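You operate a simulated robot arm through the tools that you are given. There is no shell and no other tool. Be economical: measure what you need, move in short steps, check, and stop when the job is done.

You are at the controls of a simulated robot arm. One attempt, no reset.

## Task
Put two of the white-rimmed water traps from the top of the grey bench on top of the filter pack there.

It is judged by the outcome, as a careful person would: the job done as asked, and still so three seconds after it is handed in. It fails if anything else is knocked over, pushed out of place, dropped, spilled or broken.

## Robot
A 7-joint arm with a two-finger parallel gripper, fixed in place. Base frame: the origin is at the foot of the arm, x ahead of it, y to its left, z up; the work surface is at about z = 760. Lengths are in mm, angles in degrees, forces in N, time in s.
With the tool pointing down near the work surface it reaches from about 300 to 700 mm from the base axis. Its first joint turns from -66.0 to 66.0 degrees. Payload 1.57 kg.
The TCP is the grasp point between the finger pads, 30 mm short of the fingertips. In the tool frame z runs along the fingers and y along their closing line. The gripper opens to 110 mm. The fingers are 24 mm wide and 12 mm thick; the gripper's body (48 by 112 mm) begins 78 mm behind the TCP.
Orientation is that of the tool frame in the base frame, as a unit quaternion [w, x, y, z]. With the fingers straight down and closing along the base's y, the tool's x points along the base's -x, its y along +y and its z along -z.

## Interface
- The arm moves only by the tool step_arm. Its argument "plan" is one flat list of numbers, 4 for each row, row after row: the shift along the base's x, y, z in mm, then the turn about the base's z in degrees. In form: [x, y, z, twist, x, y, z, twist, ...]. A call has 1 to 12 rows; each row shifts and turns the commanded pose from where the row before left it. "claw" is the opening in per cent of the stroke, from 0 (shut) to 100 (fully open), set as the call begins (left out, the last holds). Each row takes 0.2 s and may step no farther than 50 mm and 8.6 degrees from the row before; otherwise, or with a gripper value out of range, the whole call is refused. Where a pose cannot be reached the arm comes as near as it can. A force on the tool above 40 N (or 10 N above the force at the start of the call, whichever is more), or a blocked arm, ends the call early, and 0.2 s more pass. Each finger travels about 108 mm/s and halts on what it meets, pressing with about 20 N; the grip force reading is that of the motor and also rises with nothing between the fingers. The clock runs only during rows and for 0.2 s after the last one: add rows that do not move to give the fingers time. The reply holds the time, the measured pose of the TCP, the force on the tool along the base axes, the opening and the grip force, in the units named above and with some noise.
- Cameras (640 x 400 px; columns grow to the right, rows downward): "scene" is fixed at [166, -388.7, 1409.5]; the picture's right is [0.78, -0.62, 0.00], its down [-0.32, -0.41, -0.86] and it looks along [0.53, 0.67, -0.52] (base axes); focal length 324 px, centre (320, 200). "wrist" rides on the gripper at [-36, 0, -80] in the tool frame; the picture's right is [0.00, -1.00, 0.00], its down [0.97, 0.00, -0.24] and it looks along [0.24, 0.00, 0.97] (tool axes); focal length 218 px, centre (320, 200).
- grab_frame(camera): a new picture of that camera. The clock stands still meanwhile.
- pixel_to_xyz(camera, pixels): there is no depth. For up to 12 entries [column, row, z] of the newest picture of that camera ("zoom" is the newest enlarged one), the place [x, y] in the base frame at which the ray of that pixel passes the height z, good to about 3 mm. The clock stands still meanwhile.
- inspect(camera, box): a new picture of the part [left, top, right, bottom] of that camera's present view, enlarged. The clock stands still meanwhile.
- close_job(): hands the job in; it is judged then, once.

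Go step by step. Measure first, check grasps and placings, and put right what went wrong. The budget is 60 turns and 20 pictures, counting those below and the enlarged ones. Unless the task says otherwise, let go and move clear before handing in, and close with one line.

The tools are called after ">>>" as a command line: name --argument value ..., lists and objects as JSON in quotes. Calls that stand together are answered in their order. step_arm: Moves the arm, as the interface text tells. Its arguments: {"type":"object","properties":{"plan":{"type":"array","items":{"type":"number"}},"claw":{"type":"number"}},"required":["plan"]} The other tools are called the same way: grab_frame (camera) takes a picture; pixel_to_xyz (camera, pixels) gives the place at which the rays of pixels pass given heights; inspect (camera, box) takes an enlarged picture of a part of a camera's view; close_job () hands the job in.

At the start:

```text
clock: 0.0
tool_pos: [386.2, 175.9, 1080.1]
ee_rot: [-0.001, 0.0, 1.0, -0.001]
force: [0.1, 0.5, 0.5]
width: 109.8
gripper_force: 0.0
```

scene: 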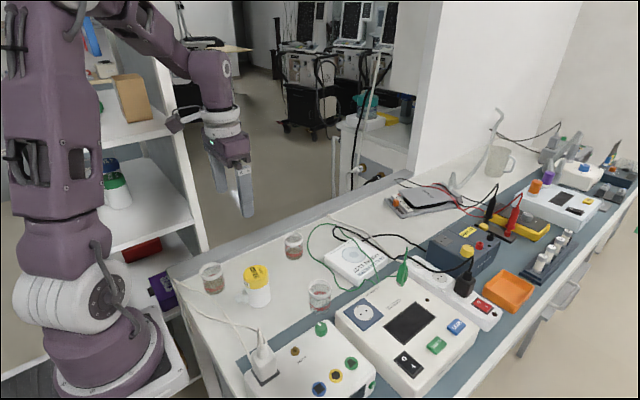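
wrist: 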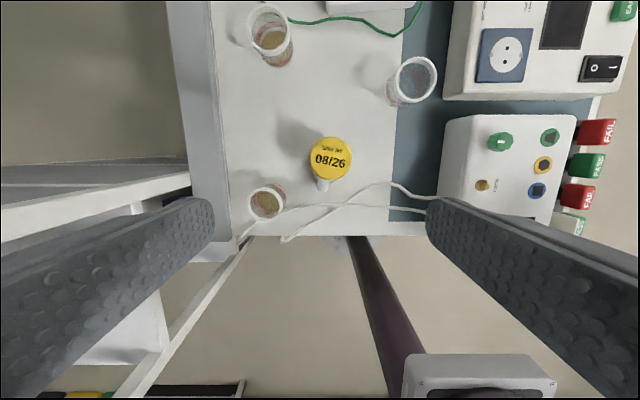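

The pictures show three clear white-rimmed pots (scene 212,277; 293,245; 319,295), a yellow-capped jar, and a flat white box near (357,262) that may be the filter pack. I'll enlarge that area to check.

>>> inspect --camera "scene" --box '[180, 210, 420, 360]'

>>> inspect --camera "wrist" --box '[220, 0, 460, 150]'

```text
2.67 times, centred on (300, 285) of scene
```

zoom: 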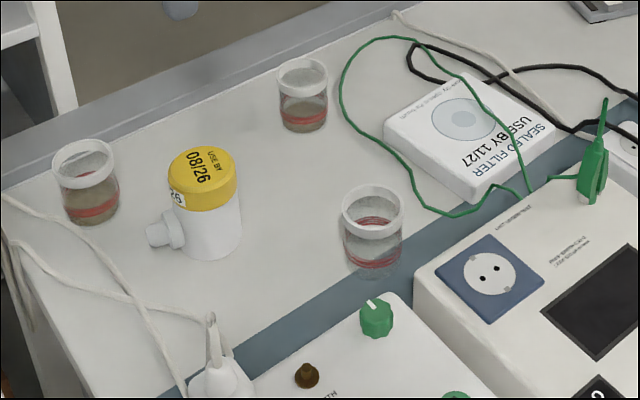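

```text
2.67 times, centred on (340, 75) of wrist
```

zoom: 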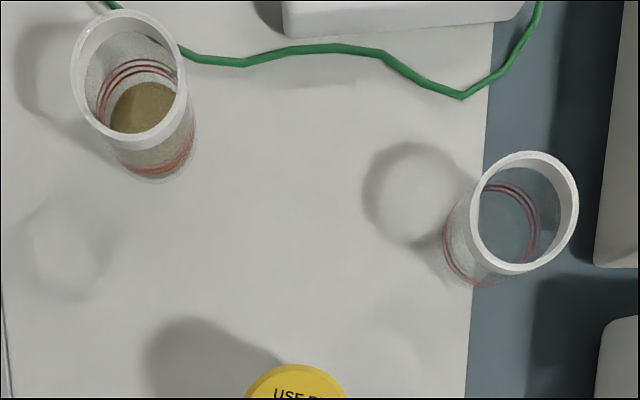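

The pack is the box marked "SEALED FILTER". A green lead crosses its right part, and the area round the disc is partly free. Now I'll triangulate the rims and the pack corners from both cameras.

>>> pixel_to_xyz --camera "scene" --pixels '[[211.9, 269, 820], [211.9, 269, 840], [293.4, 238, 820], [293.4, 238, 840], [319.5, 289, 820], [319.5, 289, 840], [324, 259, 790], [349.5, 237, 790], [388.5, 259, 790], [357, 281, 790], [353, 254, 790], [357, 287, 760]]'

>>> pixel_to_xyz --camera "wrist" --pixels '[[267, 202, 820], [267, 202, 840], [268.7, 28.9, 820], [268.7, 28.9, 840], [418, 79.5, 820], [418, 79.5, 840], [327, 11, 790], [416, 2, 790], [330, 158, 840], [291, 10, 820], [247, 40, 820]]'

```text
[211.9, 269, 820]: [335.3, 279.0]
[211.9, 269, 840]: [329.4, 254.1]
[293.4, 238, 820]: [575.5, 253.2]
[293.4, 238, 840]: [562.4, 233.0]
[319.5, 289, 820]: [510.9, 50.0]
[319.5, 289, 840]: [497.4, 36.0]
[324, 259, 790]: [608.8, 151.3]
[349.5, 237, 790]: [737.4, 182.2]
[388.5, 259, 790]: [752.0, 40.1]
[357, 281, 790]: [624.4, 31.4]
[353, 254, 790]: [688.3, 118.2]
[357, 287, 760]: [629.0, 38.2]
```

```text
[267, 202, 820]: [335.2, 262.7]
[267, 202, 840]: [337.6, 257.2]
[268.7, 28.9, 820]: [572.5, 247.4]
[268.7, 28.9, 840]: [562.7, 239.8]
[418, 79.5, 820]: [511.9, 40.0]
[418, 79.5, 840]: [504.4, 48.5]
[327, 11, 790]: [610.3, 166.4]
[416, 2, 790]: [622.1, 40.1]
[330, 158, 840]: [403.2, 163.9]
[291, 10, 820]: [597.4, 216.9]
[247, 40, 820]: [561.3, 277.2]
```

Pots: A about (568,243), B about (508,44) and C about (334,262), with rims near z=830 and about 57 mm across. The pack spans x 609–750, y 32–180, with its top near 790. I'll move over it for a view from above.

>>> step_arm --plan '[36, -11, 0, 0, 36, -11, 0, 0, 36, -11, 0, 0, 36, -11, 0, 0, 36, -11, 0, 0, 34, -11, 0, 0, 0, 0, 0, 0]' --claw 100

>>> grab_frame --camera "wrist"

```text
clock: 1.6
tool_pos: [598.9, 112.9, 1075.4]
ee_rot: [0.0, 0.0, 1.0, 0.0]
force: [-0.3, -0.5, -0.3]
width: 110.0
gripper_force: 0.0
```

```text
15 pictures are left
```

wrist: 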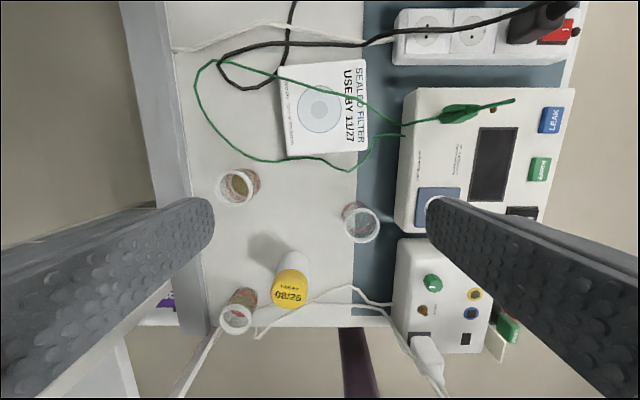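

From above, the green lead crosses the pack's far third, from (278,77) to (367,105). The near part is free, so I'll enlarge it and measure.

>>> inspect --camera "wrist" --box '[200, 40, 424, 180]'

>>> pixel_to_xyz --camera "wrist" --pixels '[[287, 158, 790], [367, 149, 790], [365, 60, 790], [278, 68, 790], [280, 76, 790], [325, 88, 790], [366, 106, 790], [239, 187, 830], [362, 225, 830], [367, 149, 780], [236, 319, 830]]'

```text
2.86 times, centred on (312, 110) of wrist
```

zoom: 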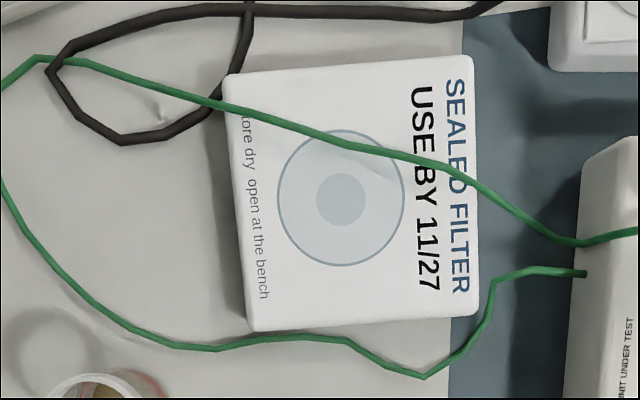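

```text
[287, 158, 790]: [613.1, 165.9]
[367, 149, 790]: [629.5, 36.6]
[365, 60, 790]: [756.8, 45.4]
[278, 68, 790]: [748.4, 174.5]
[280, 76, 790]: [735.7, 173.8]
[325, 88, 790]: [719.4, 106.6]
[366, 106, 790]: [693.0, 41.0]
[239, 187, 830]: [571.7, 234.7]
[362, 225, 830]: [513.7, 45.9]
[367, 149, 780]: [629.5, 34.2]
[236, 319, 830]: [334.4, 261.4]
```

The pack's free area is x 620–700, y 40–165, with its top near 782. I plan to put pot A at about (655,136) and pot B at about (658,70), fingers closing along x. Next I'll twist 90° while moving over pot A.

>>> step_arm --plan '[-2.7, 11.4, -9.5, 8.2, -2.7, 11.4, -9.5, 8.2, -2.7, 11.4, -9.5, 8.2, -2.7, 11.4, -9.5, 8.2, -2.7, 11.4, -9.5, 8.2, -2.7, 11.4, -9.5, 8.2, -2.7, 11.4, -9.5, 8.2, -2.7, 11.4, -9.5, 8.2, -2.7, 11.4, -9.5, 8.2, -2.7, 11.4, -9.5, 8.2, -2.7, 11.4, -9.5, 8, 0, 0, 0, 0]'

>>> grab_frame --camera "wrist"

```text
clock: 4.2
tool_pos: [569.4, 236.5, 975.7]
ee_rot: [0.0, 0.708, -0.707, 0.001]
force: [-0.6, 0.2, 0.4]
width: 109.8
gripper_force: 0.1
```

```text
13 pictures are left
```

wrist: 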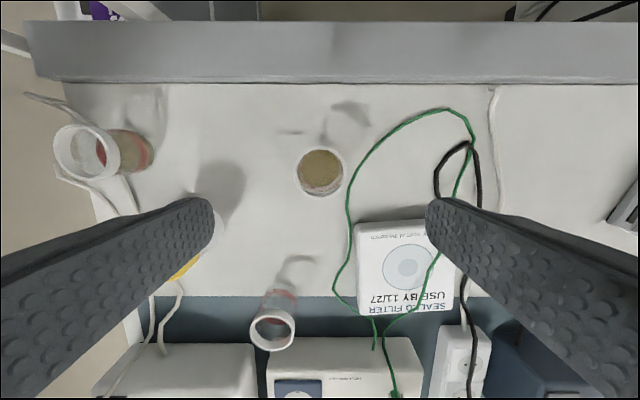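

Pot A now lies at (320,172), directly under the tool. I'll measure it.

>>> inspect --camera "wrist" --box '[260, 130, 380, 205]'

>>> pixel_to_xyz --camera "wrist" --pixels '[[320, 172, 760], [320, 172, 830], [297, 172, 830], [343, 172, 830], [350, 230, 762], [275, 325, 830], [266, 332, 835]]'

```text
5.33 times, centred on (320, 168) of wrist
```

zoom: 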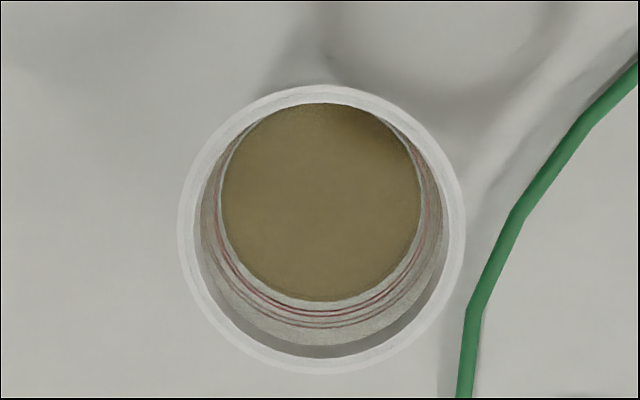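

```text
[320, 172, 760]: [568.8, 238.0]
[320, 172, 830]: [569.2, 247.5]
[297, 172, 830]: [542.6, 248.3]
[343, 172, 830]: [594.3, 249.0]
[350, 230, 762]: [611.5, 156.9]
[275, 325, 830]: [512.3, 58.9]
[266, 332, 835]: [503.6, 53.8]
```

Pot A's centre is near (569.5,244), with a 56 mm rim. I'll shift y by +7 and descend straight to TCP z≈806, keeping the fingertips above the green lead.

>>> step_arm --plan '[0, 7, -10, 0, 0, 0, -35, 0, 0, 0, -35, 0, 0, 0, -35, 0, 0, 0, -30, 0, 0, 0, -15, 0, 0, 0, -10, 0, 0, 0, 0, 0]'

>>> grab_frame --camera "wrist"

>>> inspect --camera "scene" --box '[220, 170, 380, 270]'

```text
clock: 6.0
tool_pos: [570.7, 243.8, 805.0]
ee_rot: [0.001, -0.707, 0.707, 0.0]
force: [0.6, 0.0, -0.2]
width: 110.1
gripper_force: 0.0
```

```text
11 pictures are left
```

wrist: 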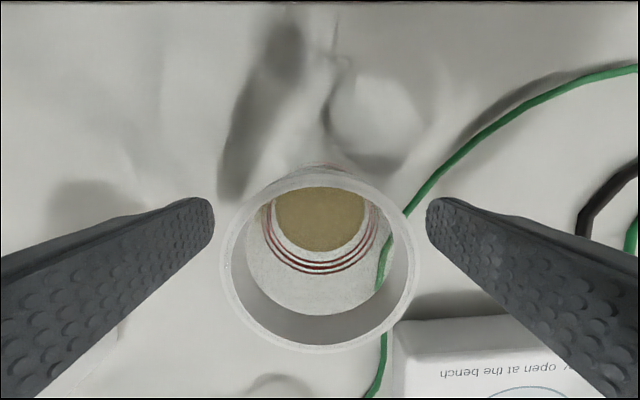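

```text
4.00 times, centred on (300, 220) of scene
```

zoom: 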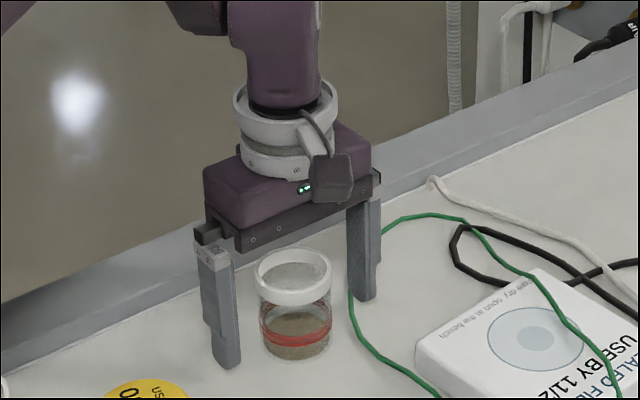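

The pot is centred between the fingers: rim centre (320,265), which gives y≈246 and rim z≈828. I'll nudge y by +2 and close.

>>> step_arm --plan '[0, 2, 0, 0]'

>>> step_arm --plan '[0, 0, 0, 0, 0, 0, 0, 0, 0, 0, 0, 0]' --claw 0

```text
clock: 6.4
tool_pos: [568.8, 245.3, 805.6]
ee_rot: [0.0, -0.707, 0.708, -0.001]
force: [0.2, 0.8, 0.7]
width: 110.1
gripper_force: 0.1
```

```text
clock: 7.2
tool_pos: [569.7, 245.7, 804.8]
ee_rot: [0.0, -0.707, 0.707, 0.0]
force: [-0.8, 0.3, -0.5]
width: 52.7
gripper_force: 20.1
```

The grip holds at 52.7 mm and 20 N. I'll lift slowly.

>>> step_arm --plan '[0, 0, 5, 0, 0, 0, 10, 0, 0, 0, 15, 0, 0, 0, 20, 0, 0, 0, 20, 0, 0, 0, 0, 0]'

>>> inspect --camera "scene" --box '[220, 140, 412, 260]'

```text
clock: 8.6
tool_pos: [570.3, 246.3, 875.4]
ee_rot: [0.0, 0.708, -0.707, 0.0]
force: [-0.2, 0.7, -0.2]
width: 52.8
gripper_force: 20.1
```

```text
3.33 times, centred on (316, 200) of scene
```

zoom: 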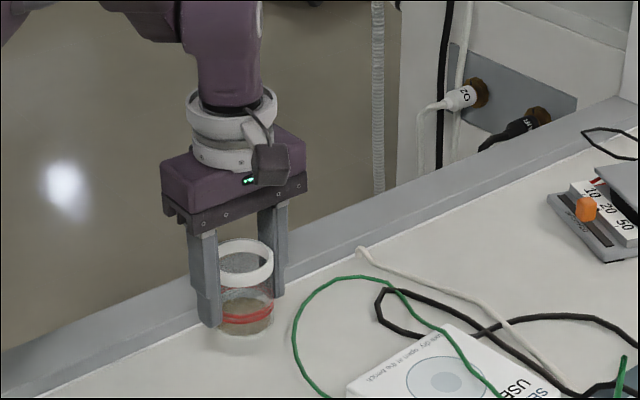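

Pot A is held upright and clear of the bench. I'll carry it over the pack to (655,135), then lower it part way and look.

>>> step_arm --plan '[5, -7, 0, 0, 10, -13, 0, 0, 12, -16, 0, 0, 12, -16, 0, 0, 12, -16, 0, 0, 12, -16, 0, 0, 11, -14, 0, 0, 7, -8, 0, 0, 4, -5, 0, 0, 0, 0, -15, 0, 0, 0, -15, 0, 0, 0, 0, 0]'

>>> inspect --camera "scene" --box '[268, 170, 428, 270]'

```text
clock: 11.2
tool_pos: [654.5, 132.3, 844.8]
ee_rot: [0.0, -0.707, 0.707, 0.0]
force: [0.1, 0.7, 0.4]
width: 52.6
gripper_force: 19.9
```

```text
4.00 times, centred on (348, 220) of scene
```

zoom: 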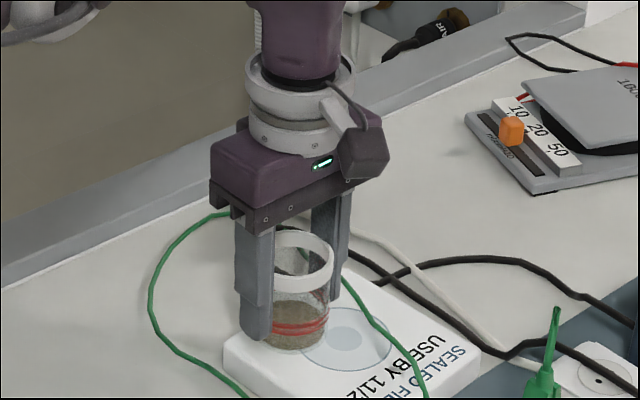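

The pot is upright above the pack's left half and clear of the lead. I'll nudge y by +3 and lower slowly until it touches.

>>> step_arm --plan '[0, 3, 0, 0, 0, 0, -6, 0, 0, 0, -5, 0, 0, 0, -2, 0, 0, 0, -2, 0, 0, 0, 0, 0]'

```text
clock: 12.6
tool_pos: [655.0, 137.5, 829.8]
ee_rot: [-0.001, 0.707, -0.707, 0.0]
force: [3.9, 1.6, 14.2]
width: 52.5
gripper_force: 20.7
```

The force has risen to 14 N upward, so the pot is resting on the pack. I'll ease up about 1 mm, open moderately and check.

>>> step_arm --plan '[0, 0, 0.7, 0, 0, 0, 0, 0]'

>>> step_arm --plan '[0, 0, 0, 0, 0, 0, 0, 0, 0, 0, 0, 0]' --claw 80

>>> grab_frame --camera "wrist"

```text
clock: 13.2
tool_pos: [654.6, 137.5, 830.6]
ee_rot: [0.0, 0.708, -0.707, 0.0]
force: [2.0, 1.3, 10.3]
width: 52.3
gripper_force: 20.2
```

```text
clock: 14.0
tool_pos: [654.5, 136.6, 830.3]
ee_rot: [0.001, -0.707, 0.707, 0.0]
force: [-0.6, -0.1, 1.1]
width: 87.9
gripper_force: 0.0
```

```text
7 pictures are left
```

wrist: 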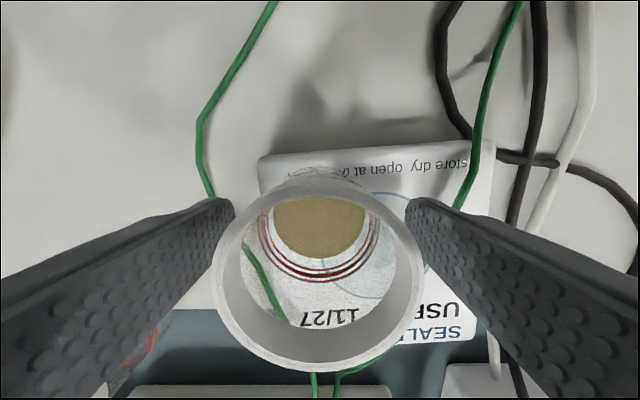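

Pot A stands alone with the fingers open. The pack's corner shows at (262,155), and I want to confirm how far the base is from the edge.

>>> pixel_to_xyz --camera "wrist" --pixels '[[260, 157, 784], [494, 140, 784], [465, 340, 784], [268, 225, 784], [372, 225, 784], [320, 185, 784], [320, 267, 853]]'

>>> inspect --camera "wrist" --box '[220, 140, 430, 380]'

```text
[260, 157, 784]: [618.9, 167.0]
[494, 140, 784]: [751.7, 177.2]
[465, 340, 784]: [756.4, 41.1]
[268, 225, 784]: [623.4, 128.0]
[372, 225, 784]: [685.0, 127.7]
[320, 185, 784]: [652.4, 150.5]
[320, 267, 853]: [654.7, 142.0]
```

```text
1.67 times, centred on (325, 260) of wrist
```

zoom: 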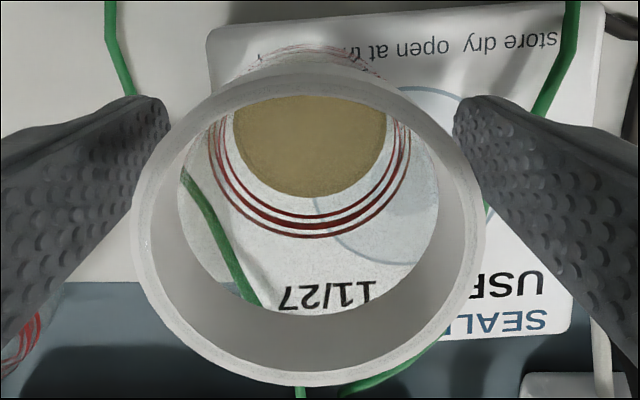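

The pot's base ends near y 160 and the pack's edge is at 168. In x the margin is about 7 mm, so it sits fully on the pack. I'll retreat straight up and go over pot B.

>>> step_arm --plan '[0, 0, 20, 0, 0, 0, 40, 0, 0, 0, 45, 0, 0, 0, 30, 0, -36, -22, 0, 0, -36, -22, 0, 0, -36, -22, 0, 0, -36, -22, 0, 0, 0, 0, 0, 0]'

>>> grab_frame --camera "wrist"

```text
clock: 16.0
tool_pos: [507.7, 51.2, 966.0]
ee_rot: [0.0, 0.708, -0.707, -0.001]
force: [0.2, 0.5, -0.8]
width: 87.9
gripper_force: 0.1
```

```text
5 pictures are left
```

wrist: 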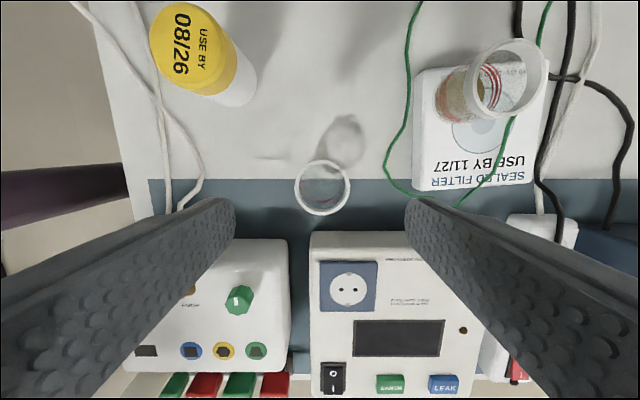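

Pot A stands fine at (480,95). Pot B's rim is at (322,187), and I need to know the gap to the device edges at row ~235.

>>> pixel_to_xyz --camera "wrist" --pixels '[[322, 187, 829], [294, 187, 829], [350, 187, 829], [250, 239, 820], [350, 232, 820], [250, 239, 800], [320, 165, 760], [170, 205, 765]]'

```text
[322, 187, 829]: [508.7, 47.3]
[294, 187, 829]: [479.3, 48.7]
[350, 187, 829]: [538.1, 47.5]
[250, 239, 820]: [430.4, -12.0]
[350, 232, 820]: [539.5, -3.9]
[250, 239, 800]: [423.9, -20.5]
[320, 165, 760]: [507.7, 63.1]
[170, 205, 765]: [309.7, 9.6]
```

Pot B's centre is (508.7,47), and the devices lie at y<0, clear of the fingers. Descending to z≈805.

>>> step_arm --plan '[1, -4, -10, 0, 0, 0, -35, 0, 0, 0, -35, 0, 0, 0, -35, 0, 0, 0, -25, 0, 0, 0, -13, 0, 0, 0, -7, 0, 0, 0, 0, 0]'

>>> grab_frame --camera "wrist"

```text
clock: 17.8
tool_pos: [513.4, 44.2, 805.4]
ee_rot: [0.001, -0.707, 0.707, -0.001]
force: [0.5, -0.6, -0.2]
width: 88.0
gripper_force: 0.1
```

```text
4 pictures are left
```

wrist: 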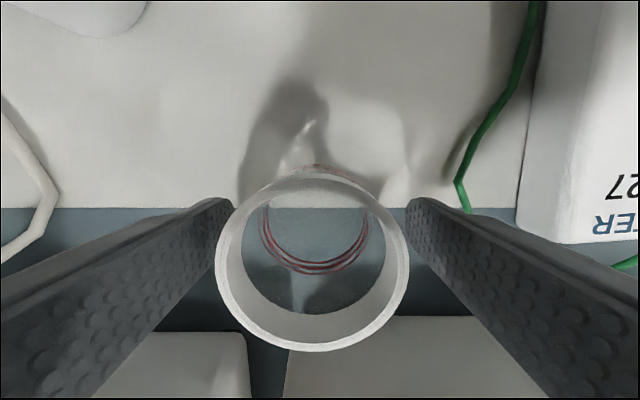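

Rim centre is at (312,263), about 2.5 mm off in x. I'll correct that and close.

>>> step_arm --plan '[-2.5, 2, 0, 0, 0, 0, 0, 0]'

>>> step_arm --plan '[0, 0, 0, 0, 0, 0, 0, 0, 0, 0, 0, 0]' --claw 0

>>> step_arm --plan '[0, 0, 5, 0, 0, 0, 10, 0, 0, 0, 15, 0, 0, 0, 25, 0, 0, 0, 25, 0, 0, 0, 20, 0, 0, 0, 10, 0, 0, 0, 0, 0]'

```text
clock: 18.4
tool_pos: [510.0, 47.7, 806.7]
ee_rot: [0.0, -0.707, 0.708, 0.0]
force: [-0.3, 0.5, 0.1]
width: 88.2
gripper_force: 0.0
```

```text
clock: 19.2
tool_pos: [510.0, 47.3, 806.0]
ee_rot: [0.0, 0.708, -0.707, 0.001]
force: [-0.6, 0.1, -0.1]
width: 53.1
gripper_force: 19.7
```

```text
clock: 21.0
tool_pos: [509.5, 47.6, 914.7]
ee_rot: [0.0, 0.707, -0.707, 0.001]
force: [0.0, -0.5, 0.5]
width: 52.9
gripper_force: 20.2
```

The grip is good. I'll carry pot B to (662,70) over the pack, lower part way and check.

>>> step_arm --plan '[8, 1, 0, 0, 18, 3, 0, 0, 25, 4, 0, 0, 28, 4, 0, 0, 28, 4, 0, 0, 25, 4, 0, 0, 14, 2, 0, 0, 6, 1, 0, 0, 0, 0, -25, 0, 0, 0, -25, 0, 0, 0, -14, 0, 0, 0, 0, 0]'

>>> inspect --camera "scene" --box '[284, 180, 444, 280]'

```text
clock: 23.6
tool_pos: [663.1, 72.6, 851.7]
ee_rot: [0.0, -0.707, 0.707, 0.0]
force: [0.3, 0.4, -0.9]
width: 53.0
gripper_force: 20.0
```

```text
4.00 times, centred on (364, 230) of scene
```

zoom: 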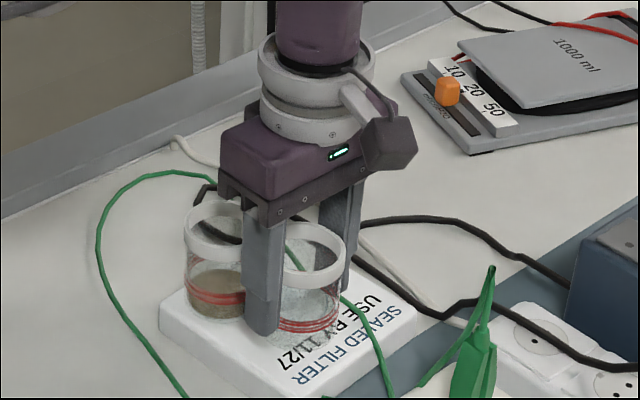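

Pot B is upright over the free area beside pot A, with the lead behind and to the right. Lowering until contact.

>>> step_arm --plan '[0, 0, -8, 0, 0, 0, -6, 0, 0, 0, -3, 0, 0, 0, -2, 0, 0, 0, 0, 0]'

```text
clock: 24.8
tool_pos: [663.7, 72.4, 832.6]
ee_rot: [-0.001, 0.707, -0.707, -0.001]
force: [1.3, 1.7, 14.4]
width: 53.3
gripper_force: 19.7
```

Contact again, at 14 N. I'll ease up, open to 75 %, then rise.

>>> step_arm --plan '[0, 0, 0.8, 0, 0, 0, 0, 0]'

>>> step_arm --plan '[0, 0, 0, 0, 0, 0, 0, 0, 0, 0, 0, 0]' --claw 75

>>> step_arm --plan '[0, 0, 15, 0, 0, 0, 35, 0, 0, 0, 45, 0, 0, 0, 45, 0, -40, 0, 10, 0, -40, 0, 0, 0, -40, 0, 0, 0, -40, 0, 0, 0, 0, 0, 0, 0]'

>>> inspect --camera "scene" --box '[260, 170, 452, 290]'

>>> grab_frame --camera "wrist"

```text
clock: 25.4
tool_pos: [661.3, 70.2, 833.5]
ee_rot: [0.0, 0.707, -0.707, -0.001]
force: [1.1, 2.4, 6.2]
width: 53.3
gripper_force: 20.4
```

```text
clock: 26.2
tool_pos: [662.0, 71.3, 833.7]
ee_rot: [0.0, -0.707, 0.707, 0.0]
force: [-0.1, 0.0, 0.7]
width: 82.9
gripper_force: 0.0
```

```text
clock: 28.2
tool_pos: [502.0, 72.8, 983.6]
ee_rot: [0.0, -0.707, 0.707, -0.001]
force: [-0.3, 0.8, 0.6]
width: 82.6
gripper_force: 0.0
```

```text
3.33 times, centred on (356, 230) of scene
```

zoom: 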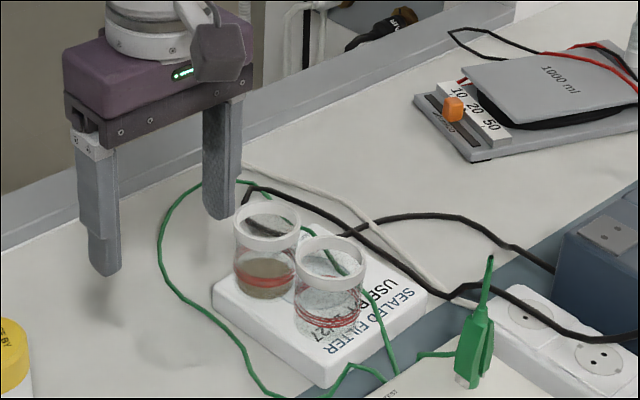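

```text
1 pictures are left
```

wrist: 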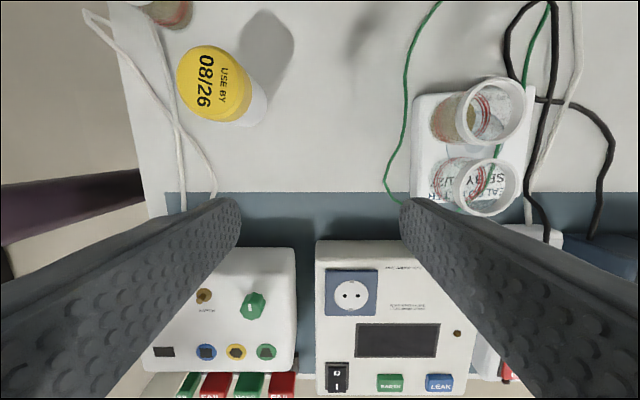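

Both pots stand upright on the pack (zoom 265,250 and 330,285), and the lead, the pack and everything else are in place. The arm is clear, so I'm handing in.

>>> close_job

```text
The job is handed in.
```

Two white-rimmed water traps now stand upright, side by side, on top of the filter pack; in the last pictures nothing else had moved, and the arm is clear.
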